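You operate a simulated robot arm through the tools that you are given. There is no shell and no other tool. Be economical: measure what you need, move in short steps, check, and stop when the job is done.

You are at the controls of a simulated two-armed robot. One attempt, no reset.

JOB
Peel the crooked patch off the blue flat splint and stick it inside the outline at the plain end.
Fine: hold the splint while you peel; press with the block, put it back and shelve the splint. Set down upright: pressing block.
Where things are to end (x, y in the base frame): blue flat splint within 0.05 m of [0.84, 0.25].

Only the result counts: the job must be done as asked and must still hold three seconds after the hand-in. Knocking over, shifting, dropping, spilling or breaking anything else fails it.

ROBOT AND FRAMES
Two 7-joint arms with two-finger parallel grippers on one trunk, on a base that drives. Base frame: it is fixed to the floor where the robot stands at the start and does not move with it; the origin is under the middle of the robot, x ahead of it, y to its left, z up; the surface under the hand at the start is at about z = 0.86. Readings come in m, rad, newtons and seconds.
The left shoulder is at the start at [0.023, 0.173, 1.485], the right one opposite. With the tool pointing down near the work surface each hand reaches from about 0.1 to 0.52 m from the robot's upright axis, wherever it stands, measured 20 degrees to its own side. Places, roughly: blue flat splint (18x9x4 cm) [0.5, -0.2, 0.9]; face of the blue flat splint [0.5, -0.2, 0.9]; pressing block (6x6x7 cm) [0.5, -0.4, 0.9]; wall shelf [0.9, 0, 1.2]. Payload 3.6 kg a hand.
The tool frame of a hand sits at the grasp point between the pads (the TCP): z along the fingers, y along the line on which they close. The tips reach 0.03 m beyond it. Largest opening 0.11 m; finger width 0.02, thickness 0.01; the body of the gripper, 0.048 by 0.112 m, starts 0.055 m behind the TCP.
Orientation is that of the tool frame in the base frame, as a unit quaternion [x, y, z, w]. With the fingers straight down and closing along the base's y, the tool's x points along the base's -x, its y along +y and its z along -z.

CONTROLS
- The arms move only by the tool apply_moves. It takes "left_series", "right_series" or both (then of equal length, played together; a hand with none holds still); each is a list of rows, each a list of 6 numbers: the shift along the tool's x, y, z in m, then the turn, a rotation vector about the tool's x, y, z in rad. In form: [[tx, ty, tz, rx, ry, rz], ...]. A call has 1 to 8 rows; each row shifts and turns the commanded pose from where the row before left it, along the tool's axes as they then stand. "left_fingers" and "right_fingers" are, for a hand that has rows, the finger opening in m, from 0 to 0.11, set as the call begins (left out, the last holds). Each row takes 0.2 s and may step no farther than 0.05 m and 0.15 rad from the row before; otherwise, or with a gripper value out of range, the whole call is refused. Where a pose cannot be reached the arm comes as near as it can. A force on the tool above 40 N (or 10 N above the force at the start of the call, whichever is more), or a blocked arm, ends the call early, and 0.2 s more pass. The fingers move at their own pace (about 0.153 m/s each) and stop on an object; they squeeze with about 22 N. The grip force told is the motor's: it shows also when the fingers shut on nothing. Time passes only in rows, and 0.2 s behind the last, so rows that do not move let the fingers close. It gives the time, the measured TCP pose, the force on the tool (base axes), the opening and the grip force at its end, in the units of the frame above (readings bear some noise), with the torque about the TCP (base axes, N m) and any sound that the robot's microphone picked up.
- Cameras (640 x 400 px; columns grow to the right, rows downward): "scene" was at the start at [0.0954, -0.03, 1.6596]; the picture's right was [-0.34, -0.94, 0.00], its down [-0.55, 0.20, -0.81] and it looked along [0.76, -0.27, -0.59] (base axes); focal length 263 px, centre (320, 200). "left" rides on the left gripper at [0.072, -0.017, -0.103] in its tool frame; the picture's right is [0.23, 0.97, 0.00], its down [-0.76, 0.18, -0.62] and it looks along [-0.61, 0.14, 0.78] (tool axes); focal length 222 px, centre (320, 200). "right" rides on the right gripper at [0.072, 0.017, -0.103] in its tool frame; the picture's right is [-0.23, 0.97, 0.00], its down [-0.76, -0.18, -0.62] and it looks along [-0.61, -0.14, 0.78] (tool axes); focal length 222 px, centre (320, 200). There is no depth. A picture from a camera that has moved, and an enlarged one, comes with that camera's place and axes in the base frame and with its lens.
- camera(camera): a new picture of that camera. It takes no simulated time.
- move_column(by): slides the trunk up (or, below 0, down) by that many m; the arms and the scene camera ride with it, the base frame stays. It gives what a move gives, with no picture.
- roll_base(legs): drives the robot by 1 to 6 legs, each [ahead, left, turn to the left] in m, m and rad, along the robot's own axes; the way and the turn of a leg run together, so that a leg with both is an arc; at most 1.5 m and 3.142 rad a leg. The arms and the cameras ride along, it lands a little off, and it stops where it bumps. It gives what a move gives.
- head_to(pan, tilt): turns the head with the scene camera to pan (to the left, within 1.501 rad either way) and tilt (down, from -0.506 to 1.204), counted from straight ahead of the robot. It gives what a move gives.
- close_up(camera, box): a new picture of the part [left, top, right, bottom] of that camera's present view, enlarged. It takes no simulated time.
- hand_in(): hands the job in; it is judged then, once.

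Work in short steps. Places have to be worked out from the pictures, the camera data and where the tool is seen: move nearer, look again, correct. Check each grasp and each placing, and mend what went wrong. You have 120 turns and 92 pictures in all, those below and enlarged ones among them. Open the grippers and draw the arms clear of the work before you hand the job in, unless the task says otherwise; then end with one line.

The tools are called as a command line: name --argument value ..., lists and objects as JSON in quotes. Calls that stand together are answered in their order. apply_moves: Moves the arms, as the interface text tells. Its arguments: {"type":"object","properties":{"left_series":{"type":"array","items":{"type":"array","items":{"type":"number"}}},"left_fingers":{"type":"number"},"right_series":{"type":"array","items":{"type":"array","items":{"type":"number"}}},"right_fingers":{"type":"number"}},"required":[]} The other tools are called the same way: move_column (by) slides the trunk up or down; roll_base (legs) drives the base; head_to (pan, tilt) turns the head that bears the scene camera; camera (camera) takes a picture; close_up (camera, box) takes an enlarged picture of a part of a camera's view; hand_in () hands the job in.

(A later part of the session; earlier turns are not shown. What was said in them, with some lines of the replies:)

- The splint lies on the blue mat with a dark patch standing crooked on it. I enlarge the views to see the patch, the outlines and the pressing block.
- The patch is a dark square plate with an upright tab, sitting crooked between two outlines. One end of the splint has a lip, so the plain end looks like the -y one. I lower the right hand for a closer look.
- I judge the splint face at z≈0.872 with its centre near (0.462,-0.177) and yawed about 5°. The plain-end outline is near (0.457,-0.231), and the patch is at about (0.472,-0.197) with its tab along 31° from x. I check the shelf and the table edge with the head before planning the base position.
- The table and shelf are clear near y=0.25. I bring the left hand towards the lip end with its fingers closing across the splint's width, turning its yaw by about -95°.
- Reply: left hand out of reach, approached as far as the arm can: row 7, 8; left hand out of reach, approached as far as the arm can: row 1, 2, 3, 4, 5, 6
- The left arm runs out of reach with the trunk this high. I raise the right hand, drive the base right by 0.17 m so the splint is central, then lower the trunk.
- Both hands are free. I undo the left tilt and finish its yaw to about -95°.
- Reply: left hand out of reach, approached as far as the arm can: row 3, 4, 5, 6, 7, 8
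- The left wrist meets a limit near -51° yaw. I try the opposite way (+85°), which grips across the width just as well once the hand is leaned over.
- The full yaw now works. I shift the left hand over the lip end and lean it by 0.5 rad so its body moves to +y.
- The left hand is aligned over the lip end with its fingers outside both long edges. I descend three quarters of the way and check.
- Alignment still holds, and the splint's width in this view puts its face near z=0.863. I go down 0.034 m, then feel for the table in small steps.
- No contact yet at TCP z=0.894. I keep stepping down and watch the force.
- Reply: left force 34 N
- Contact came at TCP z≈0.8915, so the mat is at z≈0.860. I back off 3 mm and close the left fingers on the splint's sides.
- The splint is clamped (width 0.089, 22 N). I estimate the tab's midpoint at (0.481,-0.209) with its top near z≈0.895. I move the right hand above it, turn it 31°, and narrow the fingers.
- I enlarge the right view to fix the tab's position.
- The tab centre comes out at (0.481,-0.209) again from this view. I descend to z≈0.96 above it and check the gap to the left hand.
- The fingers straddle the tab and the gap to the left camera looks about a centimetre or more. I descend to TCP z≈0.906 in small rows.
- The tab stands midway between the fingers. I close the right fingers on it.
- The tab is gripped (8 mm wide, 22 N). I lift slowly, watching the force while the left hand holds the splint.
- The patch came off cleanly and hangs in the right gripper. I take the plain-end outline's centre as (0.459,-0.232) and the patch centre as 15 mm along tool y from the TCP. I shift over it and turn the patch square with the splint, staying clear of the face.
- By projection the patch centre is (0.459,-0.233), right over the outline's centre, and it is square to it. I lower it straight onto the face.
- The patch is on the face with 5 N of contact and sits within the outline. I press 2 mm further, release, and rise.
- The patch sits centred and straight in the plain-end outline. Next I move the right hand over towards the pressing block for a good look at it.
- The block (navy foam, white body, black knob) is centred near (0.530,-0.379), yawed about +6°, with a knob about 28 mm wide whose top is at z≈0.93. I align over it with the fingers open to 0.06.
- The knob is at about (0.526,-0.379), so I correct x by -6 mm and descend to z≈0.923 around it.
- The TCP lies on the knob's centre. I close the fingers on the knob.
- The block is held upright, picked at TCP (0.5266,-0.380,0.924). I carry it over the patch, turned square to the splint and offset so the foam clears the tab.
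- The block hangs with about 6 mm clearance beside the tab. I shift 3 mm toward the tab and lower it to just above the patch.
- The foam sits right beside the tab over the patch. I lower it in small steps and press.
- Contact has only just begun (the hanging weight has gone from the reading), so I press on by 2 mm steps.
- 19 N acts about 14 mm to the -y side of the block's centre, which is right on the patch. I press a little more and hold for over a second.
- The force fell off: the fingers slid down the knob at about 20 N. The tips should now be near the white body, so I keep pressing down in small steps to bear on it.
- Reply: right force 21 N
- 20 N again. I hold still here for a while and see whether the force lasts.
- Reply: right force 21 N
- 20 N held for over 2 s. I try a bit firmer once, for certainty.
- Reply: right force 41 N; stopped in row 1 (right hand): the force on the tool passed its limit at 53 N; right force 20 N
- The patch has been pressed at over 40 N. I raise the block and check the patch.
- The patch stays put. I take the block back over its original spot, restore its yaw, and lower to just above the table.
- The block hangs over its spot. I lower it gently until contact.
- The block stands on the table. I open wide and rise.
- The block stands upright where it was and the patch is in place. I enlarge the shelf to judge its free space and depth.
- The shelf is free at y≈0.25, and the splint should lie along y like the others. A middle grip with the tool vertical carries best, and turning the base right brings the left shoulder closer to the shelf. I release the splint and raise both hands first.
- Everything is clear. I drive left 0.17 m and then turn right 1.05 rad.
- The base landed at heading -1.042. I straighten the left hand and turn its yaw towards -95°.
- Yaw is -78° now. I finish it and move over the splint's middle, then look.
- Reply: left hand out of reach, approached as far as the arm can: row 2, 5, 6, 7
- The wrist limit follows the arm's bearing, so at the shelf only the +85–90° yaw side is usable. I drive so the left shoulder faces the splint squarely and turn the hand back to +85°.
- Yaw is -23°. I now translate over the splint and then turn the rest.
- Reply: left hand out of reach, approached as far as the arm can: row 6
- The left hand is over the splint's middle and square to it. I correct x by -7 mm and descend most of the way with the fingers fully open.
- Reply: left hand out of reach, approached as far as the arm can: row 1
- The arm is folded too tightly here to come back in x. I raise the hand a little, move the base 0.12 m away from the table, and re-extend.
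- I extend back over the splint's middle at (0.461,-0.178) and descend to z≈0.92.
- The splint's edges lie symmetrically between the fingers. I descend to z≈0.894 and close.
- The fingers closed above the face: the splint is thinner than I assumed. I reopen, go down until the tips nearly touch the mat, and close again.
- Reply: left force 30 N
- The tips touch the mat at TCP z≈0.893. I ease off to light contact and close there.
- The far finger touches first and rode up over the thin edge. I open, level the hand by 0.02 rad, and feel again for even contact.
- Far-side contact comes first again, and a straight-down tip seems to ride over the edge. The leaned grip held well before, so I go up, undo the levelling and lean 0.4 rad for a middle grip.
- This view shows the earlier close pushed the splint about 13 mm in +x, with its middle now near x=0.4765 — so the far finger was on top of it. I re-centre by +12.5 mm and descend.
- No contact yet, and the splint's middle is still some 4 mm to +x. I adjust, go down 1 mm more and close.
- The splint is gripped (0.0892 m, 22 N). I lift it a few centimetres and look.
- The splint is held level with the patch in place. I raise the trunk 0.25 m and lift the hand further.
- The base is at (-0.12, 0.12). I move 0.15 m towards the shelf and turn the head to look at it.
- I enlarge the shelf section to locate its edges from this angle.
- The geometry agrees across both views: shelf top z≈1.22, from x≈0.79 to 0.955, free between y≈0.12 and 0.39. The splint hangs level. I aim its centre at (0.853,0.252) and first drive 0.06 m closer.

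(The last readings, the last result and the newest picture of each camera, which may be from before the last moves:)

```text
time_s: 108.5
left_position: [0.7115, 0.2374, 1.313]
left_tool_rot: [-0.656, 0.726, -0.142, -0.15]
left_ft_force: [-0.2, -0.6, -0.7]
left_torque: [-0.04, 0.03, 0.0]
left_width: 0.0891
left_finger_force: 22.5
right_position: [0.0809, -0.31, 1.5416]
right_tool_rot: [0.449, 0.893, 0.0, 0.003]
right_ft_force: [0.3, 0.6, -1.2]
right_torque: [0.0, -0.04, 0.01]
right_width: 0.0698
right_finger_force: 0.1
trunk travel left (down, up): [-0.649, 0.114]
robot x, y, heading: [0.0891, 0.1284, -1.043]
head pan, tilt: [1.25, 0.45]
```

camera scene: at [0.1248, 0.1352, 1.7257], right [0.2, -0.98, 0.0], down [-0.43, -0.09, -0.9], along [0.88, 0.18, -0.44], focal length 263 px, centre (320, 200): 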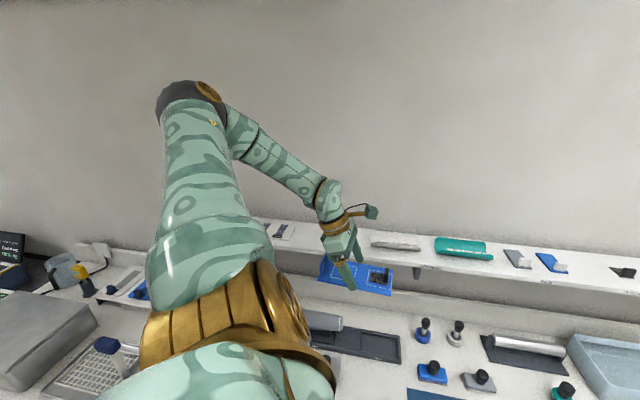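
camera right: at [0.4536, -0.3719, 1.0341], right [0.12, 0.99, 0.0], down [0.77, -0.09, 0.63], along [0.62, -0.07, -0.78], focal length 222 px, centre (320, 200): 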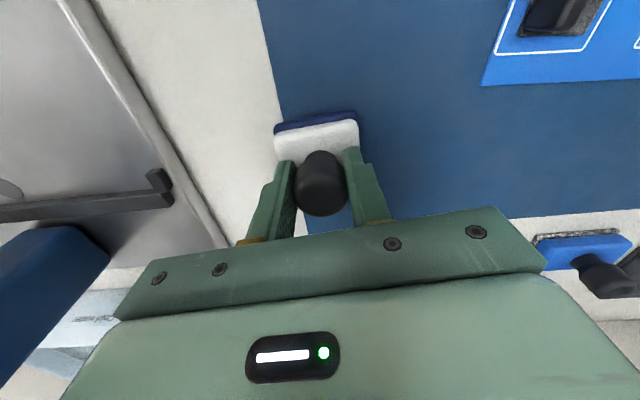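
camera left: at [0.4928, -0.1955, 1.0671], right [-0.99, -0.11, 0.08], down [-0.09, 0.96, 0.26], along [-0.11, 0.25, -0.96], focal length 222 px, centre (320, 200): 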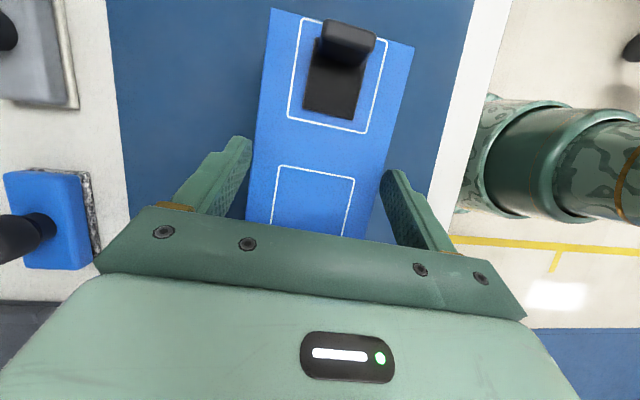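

The base moved fine and the hand is beside the shelf. I extend forward over it at z≈1.31.

apply_moves --left_series '[[-0.0083, -0.0349, -0.0033, 0, 0, 0], [-0.0083, -0.0349, -0.0033, 0, 0, 0], [-0.0083, -0.0349, -0.0033, 0, 0, 0], [-0.0083, -0.0349, -0.0033, 0, 0, 0]]'

close_up --camera "scene" --box '[240, 180, 440, 305]'

camera --camera "left"

```text
time_s: 109.5
left_position: [0.8565, 0.2576, 1.311]
left_tool_rot: [-0.657, 0.726, -0.139, -0.151]
left_ft_force: [-0.3, 0.1, -1.1]
left_torque: [0.0, -0.02, 0.02]
left_width: 0.089
left_finger_force: 22.1
right_position: [0.0849, -0.3123, 1.5404]
right_tool_rot: [0.45, 0.893, 0.001, 0.001]
right_ft_force: [0.6, -0.2, 0.0]
right_torque: [-0.02, -0.02, 0.02]
right_width: 0.0698
right_finger_force: 0.1
trunk travel left (down, up): [-0.649, 0.114]
robot x, y, heading: [0.0913, 0.1291, -1.042]
head pan, tilt: [1.25, 0.45]
```

```text
3.20 times, centred on (340, 242) of scene
camera zoom: at [0.1868, 0.1354, 1.7256], right [0.2, -0.98, 0.0], down [-0.43, -0.09, -0.9], along [0.88, 0.18, -0.44], focal length 841 px, centre (256, 64)
```

zoom: 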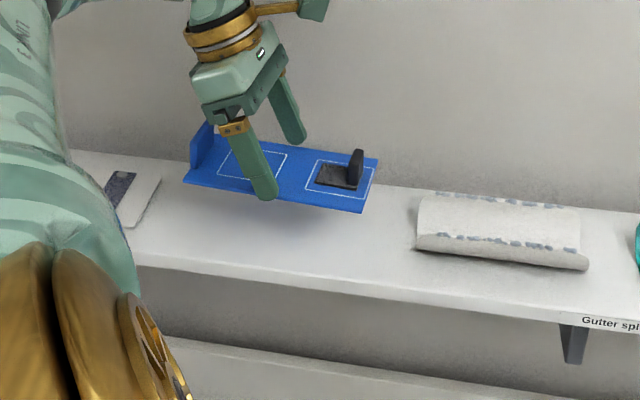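

```text
18 pictures are left
camera left: at [0.8709, 0.2328, 1.4355], right [-0.99, -0.11, 0.09], down [-0.08, 0.96, 0.26], along [-0.11, 0.25, -0.96], focal length 222 px, centre (320, 200)
```

left: 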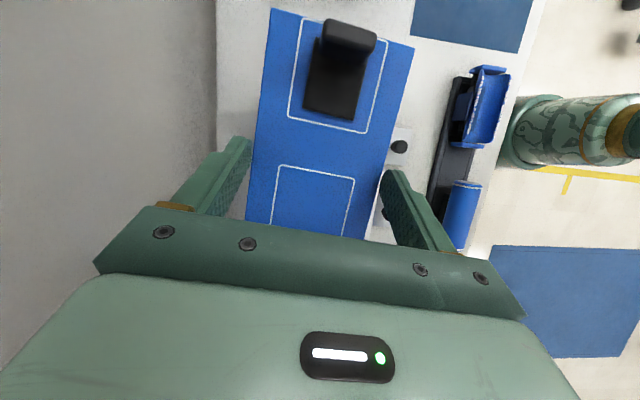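

The splint is over the shelf with its front edge near x≈0.81 and its centre ≈(0.855,0.252). I lower it to just above the surface.

apply_moves --left_series '[[-0.0101, 0.0002, 0.0229, 0, 0, 0], [-0.0101, 0.0002, 0.0229, 0, 0, 0], [0, 0, 0, 0, 0, 0]]'

close_up --camera "scene" --box '[240, 180, 440, 305]'

```text
time_s: 110.3
left_position: [0.8573, 0.2581, 1.2628]
left_tool_rot: [-0.656, 0.727, -0.14, -0.149]
left_ft_force: [0.0, -0.7, -0.3]
left_torque: [0.0, -0.03, 0.04]
left_width: 0.089
left_finger_force: 21.5
right_position: [0.083, -0.3129, 1.5403]
right_tool_rot: [0.45, 0.893, 0.0, 0.002]
right_ft_force: [0.2, -0.6, -0.1]
right_torque: [-0.03, -0.01, 0.0]
right_width: 0.0704
right_finger_force: 0.1
trunk travel left (down, up): [-0.649, 0.114]
robot x, y, heading: [0.0915, 0.1262, -1.044]
head pan, tilt: [1.25, 0.45]
```

```text
3.20 times, centred on (340, 242) of scene
camera zoom: at [0.1841, 0.1358, 1.7258], right [0.2, -0.98, 0.0], down [-0.43, -0.09, -0.9], along [0.88, 0.18, -0.43], focal length 841 px, centre (256, 64)
```

zoom: 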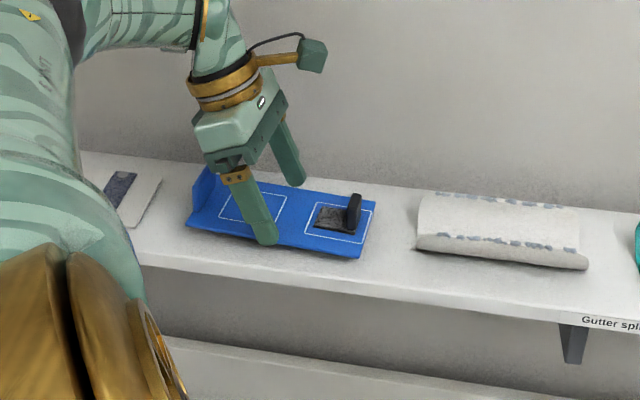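

The splint is close to the shelf surface. I step down 3 mm at a time, watching for contact.

apply_moves --left_series '[[-0.0016, 0, 0.0037, 0, 0, 0], [0, 0, 0, 0, 0, 0]]'

apply_moves --left_series '[[-0.0012, 0, 0.0028, 0, 0, 0], [0, 0, 0, 0, 0, 0]]'

apply_moves --left_series '[[-0.0012, 0, 0.0028, 0, 0, 0], [0, 0, 0, 0, 0, 0]]'

```text
time_s: 110.9
left_position: [0.8561, 0.258, 1.2564]
left_tool_rot: [-0.656, 0.726, -0.142, -0.149]
left_ft_force: [0.6, 0.0, -1.1]
left_torque: [0.03, 0.01, 0.0]
left_width: 0.0892
left_finger_force: 22.0
right_position: [0.0827, -0.3113, 1.5399]
right_tool_rot: [0.449, 0.894, 0.001, 0.001]
right_ft_force: [-0.6, -0.3, 0.4]
right_torque: [0.03, -0.02, -0.02]
right_width: 0.0705
right_finger_force: 0.1
trunk travel left (down, up): [-0.649, 0.114]
robot x, y, heading: [0.0906, 0.128, -1.043]
head pan, tilt: [1.25, 0.45]
```

```text
time_s: 111.5
left_position: [0.8563, 0.258, 1.2543]
left_tool_rot: [-0.656, 0.727, -0.14, -0.15]
left_ft_force: [-0.7, -0.2, -0.7]
left_torque: [0.01, -0.01, -0.02]
left_width: 0.0891
left_finger_force: 22.1
right_position: [0.0839, -0.3116, 1.5398]
right_tool_rot: [0.449, 0.893, -0.001, 0.001]
right_ft_force: [-1.1, -0.2, -0.1]
right_torque: [0.02, 0.0, 0.01]
right_width: 0.0698
right_finger_force: 0.1
trunk travel left (down, up): [-0.649, 0.114]
robot x, y, heading: [0.0887, 0.1285, -1.044]
head pan, tilt: [1.25, 0.45]
```

```text
time_s: 112.1
left_position: [0.8562, 0.2571, 1.253]
left_tool_rot: [-0.656, 0.726, -0.14, -0.149]
left_ft_force: [1.2, 0.3, 1.8]
left_torque: [-0.26, 0.12, 0.04]
left_width: 0.089
left_finger_force: 22.2
right_position: [0.0837, -0.3125, 1.5398]
right_tool_rot: [0.449, 0.893, 0.0, 0.002]
right_ft_force: [-0.4, -0.6, -0.1]
right_torque: [-0.01, -0.02, -0.02]
right_width: 0.0701
right_finger_force: 0.0
trunk travel left (down, up): [-0.649, 0.114]
robot x, y, heading: [0.0911, 0.1257, -1.043]
head pan, tilt: [1.25, 0.45]
```

The plain end has touched. I lower 2 mm more to lay it flat, then open the fingers.

apply_moves --left_series '[[-0.0008, 0, 0.0018, 0, 0, 0], [0, 0, 0, 0, 0, 0]]'

apply_moves --left_series '[[0, 0, 0, 0, 0, 0], [0, 0, 0, 0, 0, 0], [0, 0, 0, 0, 0, 0]]' --left_fingers 0.106

close_up --camera "scene" --box '[240, 180, 440, 305]'

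```text
time_s: 112.7
left_position: [0.8565, 0.2569, 1.2522]
left_tool_rot: [-0.656, 0.726, -0.141, -0.149]
left_ft_force: [4.8, 0.8, 17.5]
left_torque: [0.01, 0.69, -0.08]
left_width: 0.0892
left_finger_force: 22.1
right_position: [0.0816, -0.3122, 1.5402]
right_tool_rot: [0.449, 0.894, 0.001, 0.002]
right_ft_force: [-0.9, -0.4, -0.5]
right_torque: [-0.02, -0.02, -0.01]
right_width: 0.07
right_finger_force: 0.0
trunk travel left (down, up): [-0.649, 0.114]
robot x, y, heading: [0.0922, 0.1269, -1.041]
head pan, tilt: [1.25, 0.45]
```

```text
time_s: 113.5
left_position: [0.8572, 0.2579, 1.2528]
left_tool_rot: [-0.657, 0.726, -0.143, -0.148]
left_ft_force: [19.4, 2.0, 32.5]
left_torque: [0.11, 1.01, 0.07]
left_width: 0.0961
left_finger_force: 0.0
right_position: [0.0834, -0.3126, 1.5408]
right_tool_rot: [0.449, 0.893, 0.001, 0.003]
right_ft_force: [0.2, -0.4, 0.1]
right_torque: [0.03, 0.0, -0.01]
right_width: 0.0699
right_finger_force: 0.0
trunk travel left (down, up): [-0.649, 0.114]
robot x, y, heading: [0.0923, 0.1286, -1.045]
head pan, tilt: [1.25, 0.45]
```

```text
3.20 times, centred on (340, 242) of scene
camera zoom: at [0.1847, 0.1349, 1.7259], right [0.2, -0.98, 0.0], down [-0.43, -0.09, -0.9], along [0.88, 0.18, -0.44], focal length 841 px, centre (256, 64)
```

zoom: 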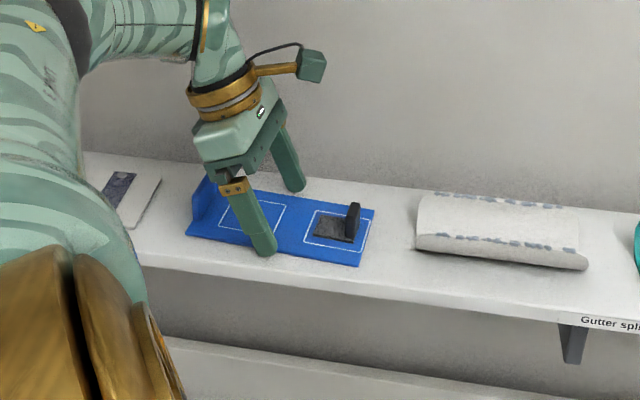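

The splint is released; the near fingertip is bearing on the shelf. I rise slowly along the leaned direction straight up and check that the splint stays.

apply_moves --left_series '[[0.0012, 0, -0.0027, 0, 0, 0], [0, 0, 0, 0, 0, 0]]'

apply_moves --left_series '[[0.002, 0, -0.0046, 0, 0, 0], [0.004, 0, -0.0092, 0, 0, 0], [0.012, 0, -0.0275, 0, 0, 0], [0.016, 0, -0.0367, 0, 0, 0]]'

close_up --camera "scene" --box '[240, 180, 440, 305]'

camera --camera "left"

```text
time_s: 114.1
left_position: [0.8581, 0.2573, 1.2523]
left_tool_rot: [-0.656, 0.726, -0.14, -0.149]
left_ft_force: [19.2, -0.3, 19.3]
left_torque: [0.0, 0.41, -0.05]
left_width: 0.0965
left_finger_force: 0.1
right_position: [0.0837, -0.3129, 1.5397]
right_tool_rot: [0.449, 0.893, 0.0, 0.002]
right_ft_force: [-0.6, 0.2, 0.5]
right_torque: [0.04, 0.05, -0.05]
right_width: 0.0699
right_finger_force: 0.1
trunk travel left (down, up): [-0.649, 0.114]
robot x, y, heading: [0.0888, 0.1304, -1.04]
head pan, tilt: [1.25, 0.45]
```

```text
time_s: 115.1
left_position: [0.8549, 0.2569, 1.3383]
left_tool_rot: [-0.656, 0.727, -0.141, -0.149]
left_ft_force: [0.5, 0.4, 0.3]
left_torque: [0.0, -0.02, -0.06]
left_width: 0.106
left_finger_force: 0.1
right_position: [0.0807, -0.3121, 1.5409]
right_tool_rot: [0.449, 0.893, 0.001, 0.003]
right_ft_force: [-1.1, -0.5, -0.1]
right_torque: [-0.03, -0.05, 0.01]
right_width: 0.07
right_finger_force: 0.1
trunk travel left (down, up): [-0.649, 0.114]
robot x, y, heading: [0.087, 0.1298, -1.043]
head pan, tilt: [1.25, 0.45]
```

```text
3.20 times, centred on (340, 242) of scene
camera zoom: at [0.1832, 0.1355, 1.7258], right [0.2, -0.98, 0.0], down [-0.43, -0.09, -0.9], along [0.88, 0.18, -0.43], focal length 841 px, centre (256, 64)
```

zoom: 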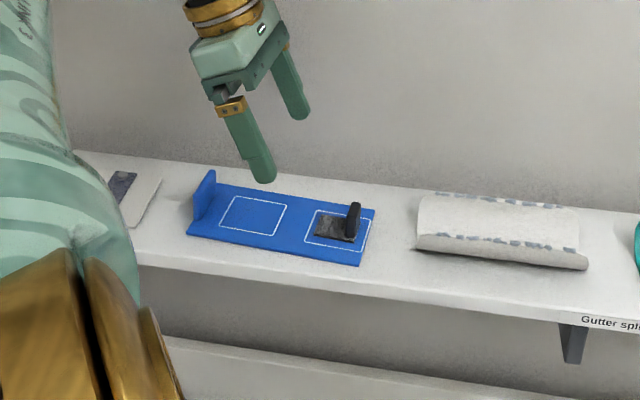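

```text
14 pictures are left
camera left: at [0.8674, 0.2319, 1.4616], right [-0.99, -0.11, 0.08], down [-0.08, 0.96, 0.26], along [-0.11, 0.25, -0.96], focal length 222 px, centre (320, 200)
```

left: 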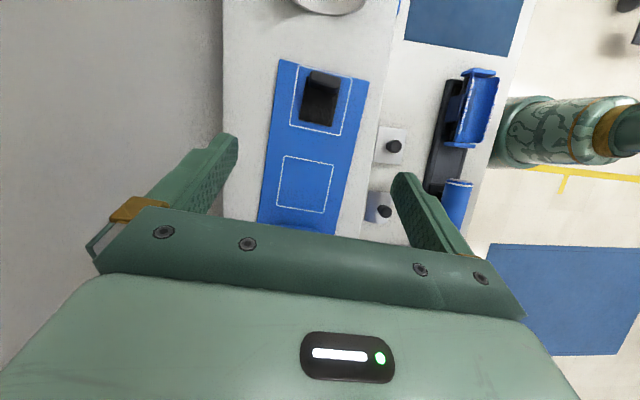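

The splint lies flat on the shelf, centred near (0.855,0.246), with the patch in its outline. I draw the left hand up and back, then check the table once more.

apply_moves --left_series '[[0.012, 0, -0.0275, 0, 0, 0], [0.008, 0.03, -0.018, 0, 0, 0], [0, 0.045, 0, 0, 0, 0], [0, 0.045, 0, 0, 0, 0], [0, 0.045, 0, 0, 0, 0], [0, 0.045, 0, 0, 0, 0]]'

roll_base --legs '[[-0.075, -0.13, 0]]'

head_to --pan 0.95 --tilt 0.55

camera --camera "scene"

```text
time_s: 116.5
left_position: [0.6443, 0.279, 1.3861]
left_tool_rot: [-0.657, 0.726, -0.141, -0.149]
left_ft_force: [-0.2, -0.4, 0.3]
left_torque: [0.0, 0.0, 0.02]
left_width: 0.1062
left_finger_force: 0.0
right_position: [0.0805, -0.3103, 1.5408]
right_tool_rot: [0.449, 0.893, 0.0, 0.002]
right_ft_force: [0.3, 0.5, 0.2]
right_torque: [-0.03, 0.0, 0.0]
right_width: 0.0701
right_finger_force: 0.2
trunk travel left (down, up): [-0.649, 0.114]
robot x, y, heading: [0.0902, 0.1289, -1.045]
head pan, tilt: [1.25, 0.45]
```

```text
time_s: 117.9
left_position: [0.4981, 0.2807, 1.3843]
left_tool_rot: [-0.657, 0.726, -0.141, -0.149]
left_ft_force: [-1.0, -0.2, 0.7]
left_torque: [0.01, 0.02, -0.01]
left_width: 0.1059
left_finger_force: 0.1
right_position: [-0.0641, -0.3115, 1.5404]
right_tool_rot: [0.449, 0.894, -0.001, 0.002]
right_ft_force: [0.7, -0.7, -0.4]
right_torque: [0.01, 0.01, 0.0]
right_width: 0.0698
right_finger_force: 0.0
trunk travel left (down, up): [-0.649, 0.114]
robot x, y, heading: [-0.0596, 0.1269, -1.044]
head pan, tilt: [1.25, 0.45]
```

```text
time_s: 118.7
left_position: [0.4957, 0.2809, 1.3859]
left_tool_rot: [-0.658, 0.724, -0.142, -0.149]
left_ft_force: [0.2, 1.1, 0.4]
left_torque: [0.01, -0.04, -0.01]
left_width: 0.1058
left_finger_force: 0.0
right_position: [-0.0659, -0.3123, 1.5408]
right_tool_rot: [0.448, 0.894, 0.0, 0.002]
right_ft_force: [-0.1, 0.5, 0.7]
right_torque: [-0.01, 0.0, 0.01]
right_width: 0.0702
right_finger_force: 0.0
trunk travel left (down, up): [-0.649, 0.114]
robot x, y, heading: [-0.0622, 0.1233, -1.039]
head pan, tilt: [0.949, 0.55]
```

```text
13 pictures are left
camera scene: at [0.0335, 0.1089, 1.7168], right [-0.09, -1.0, 0.0], down [-0.52, 0.05, -0.85], along [0.85, -0.08, -0.52], focal length 263 px, centre (320, 200)
```

scene: 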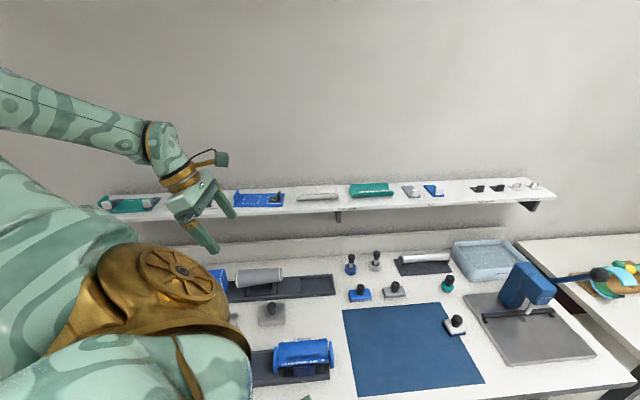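

Everything else stands as it was: the block is upright at its place, the splint is on the shelf and both grippers are open and clear. I hand the job in.

hand_in

```text
The job is handed in.
```

I peeled the crooked patch off and stuck it square inside the plain-end outline. I then pressed it with the block and returned the block upright to its place. The splint is on the shelf at about (0.855, 0.246), within the 0.05 m limit, and I handed the job in.
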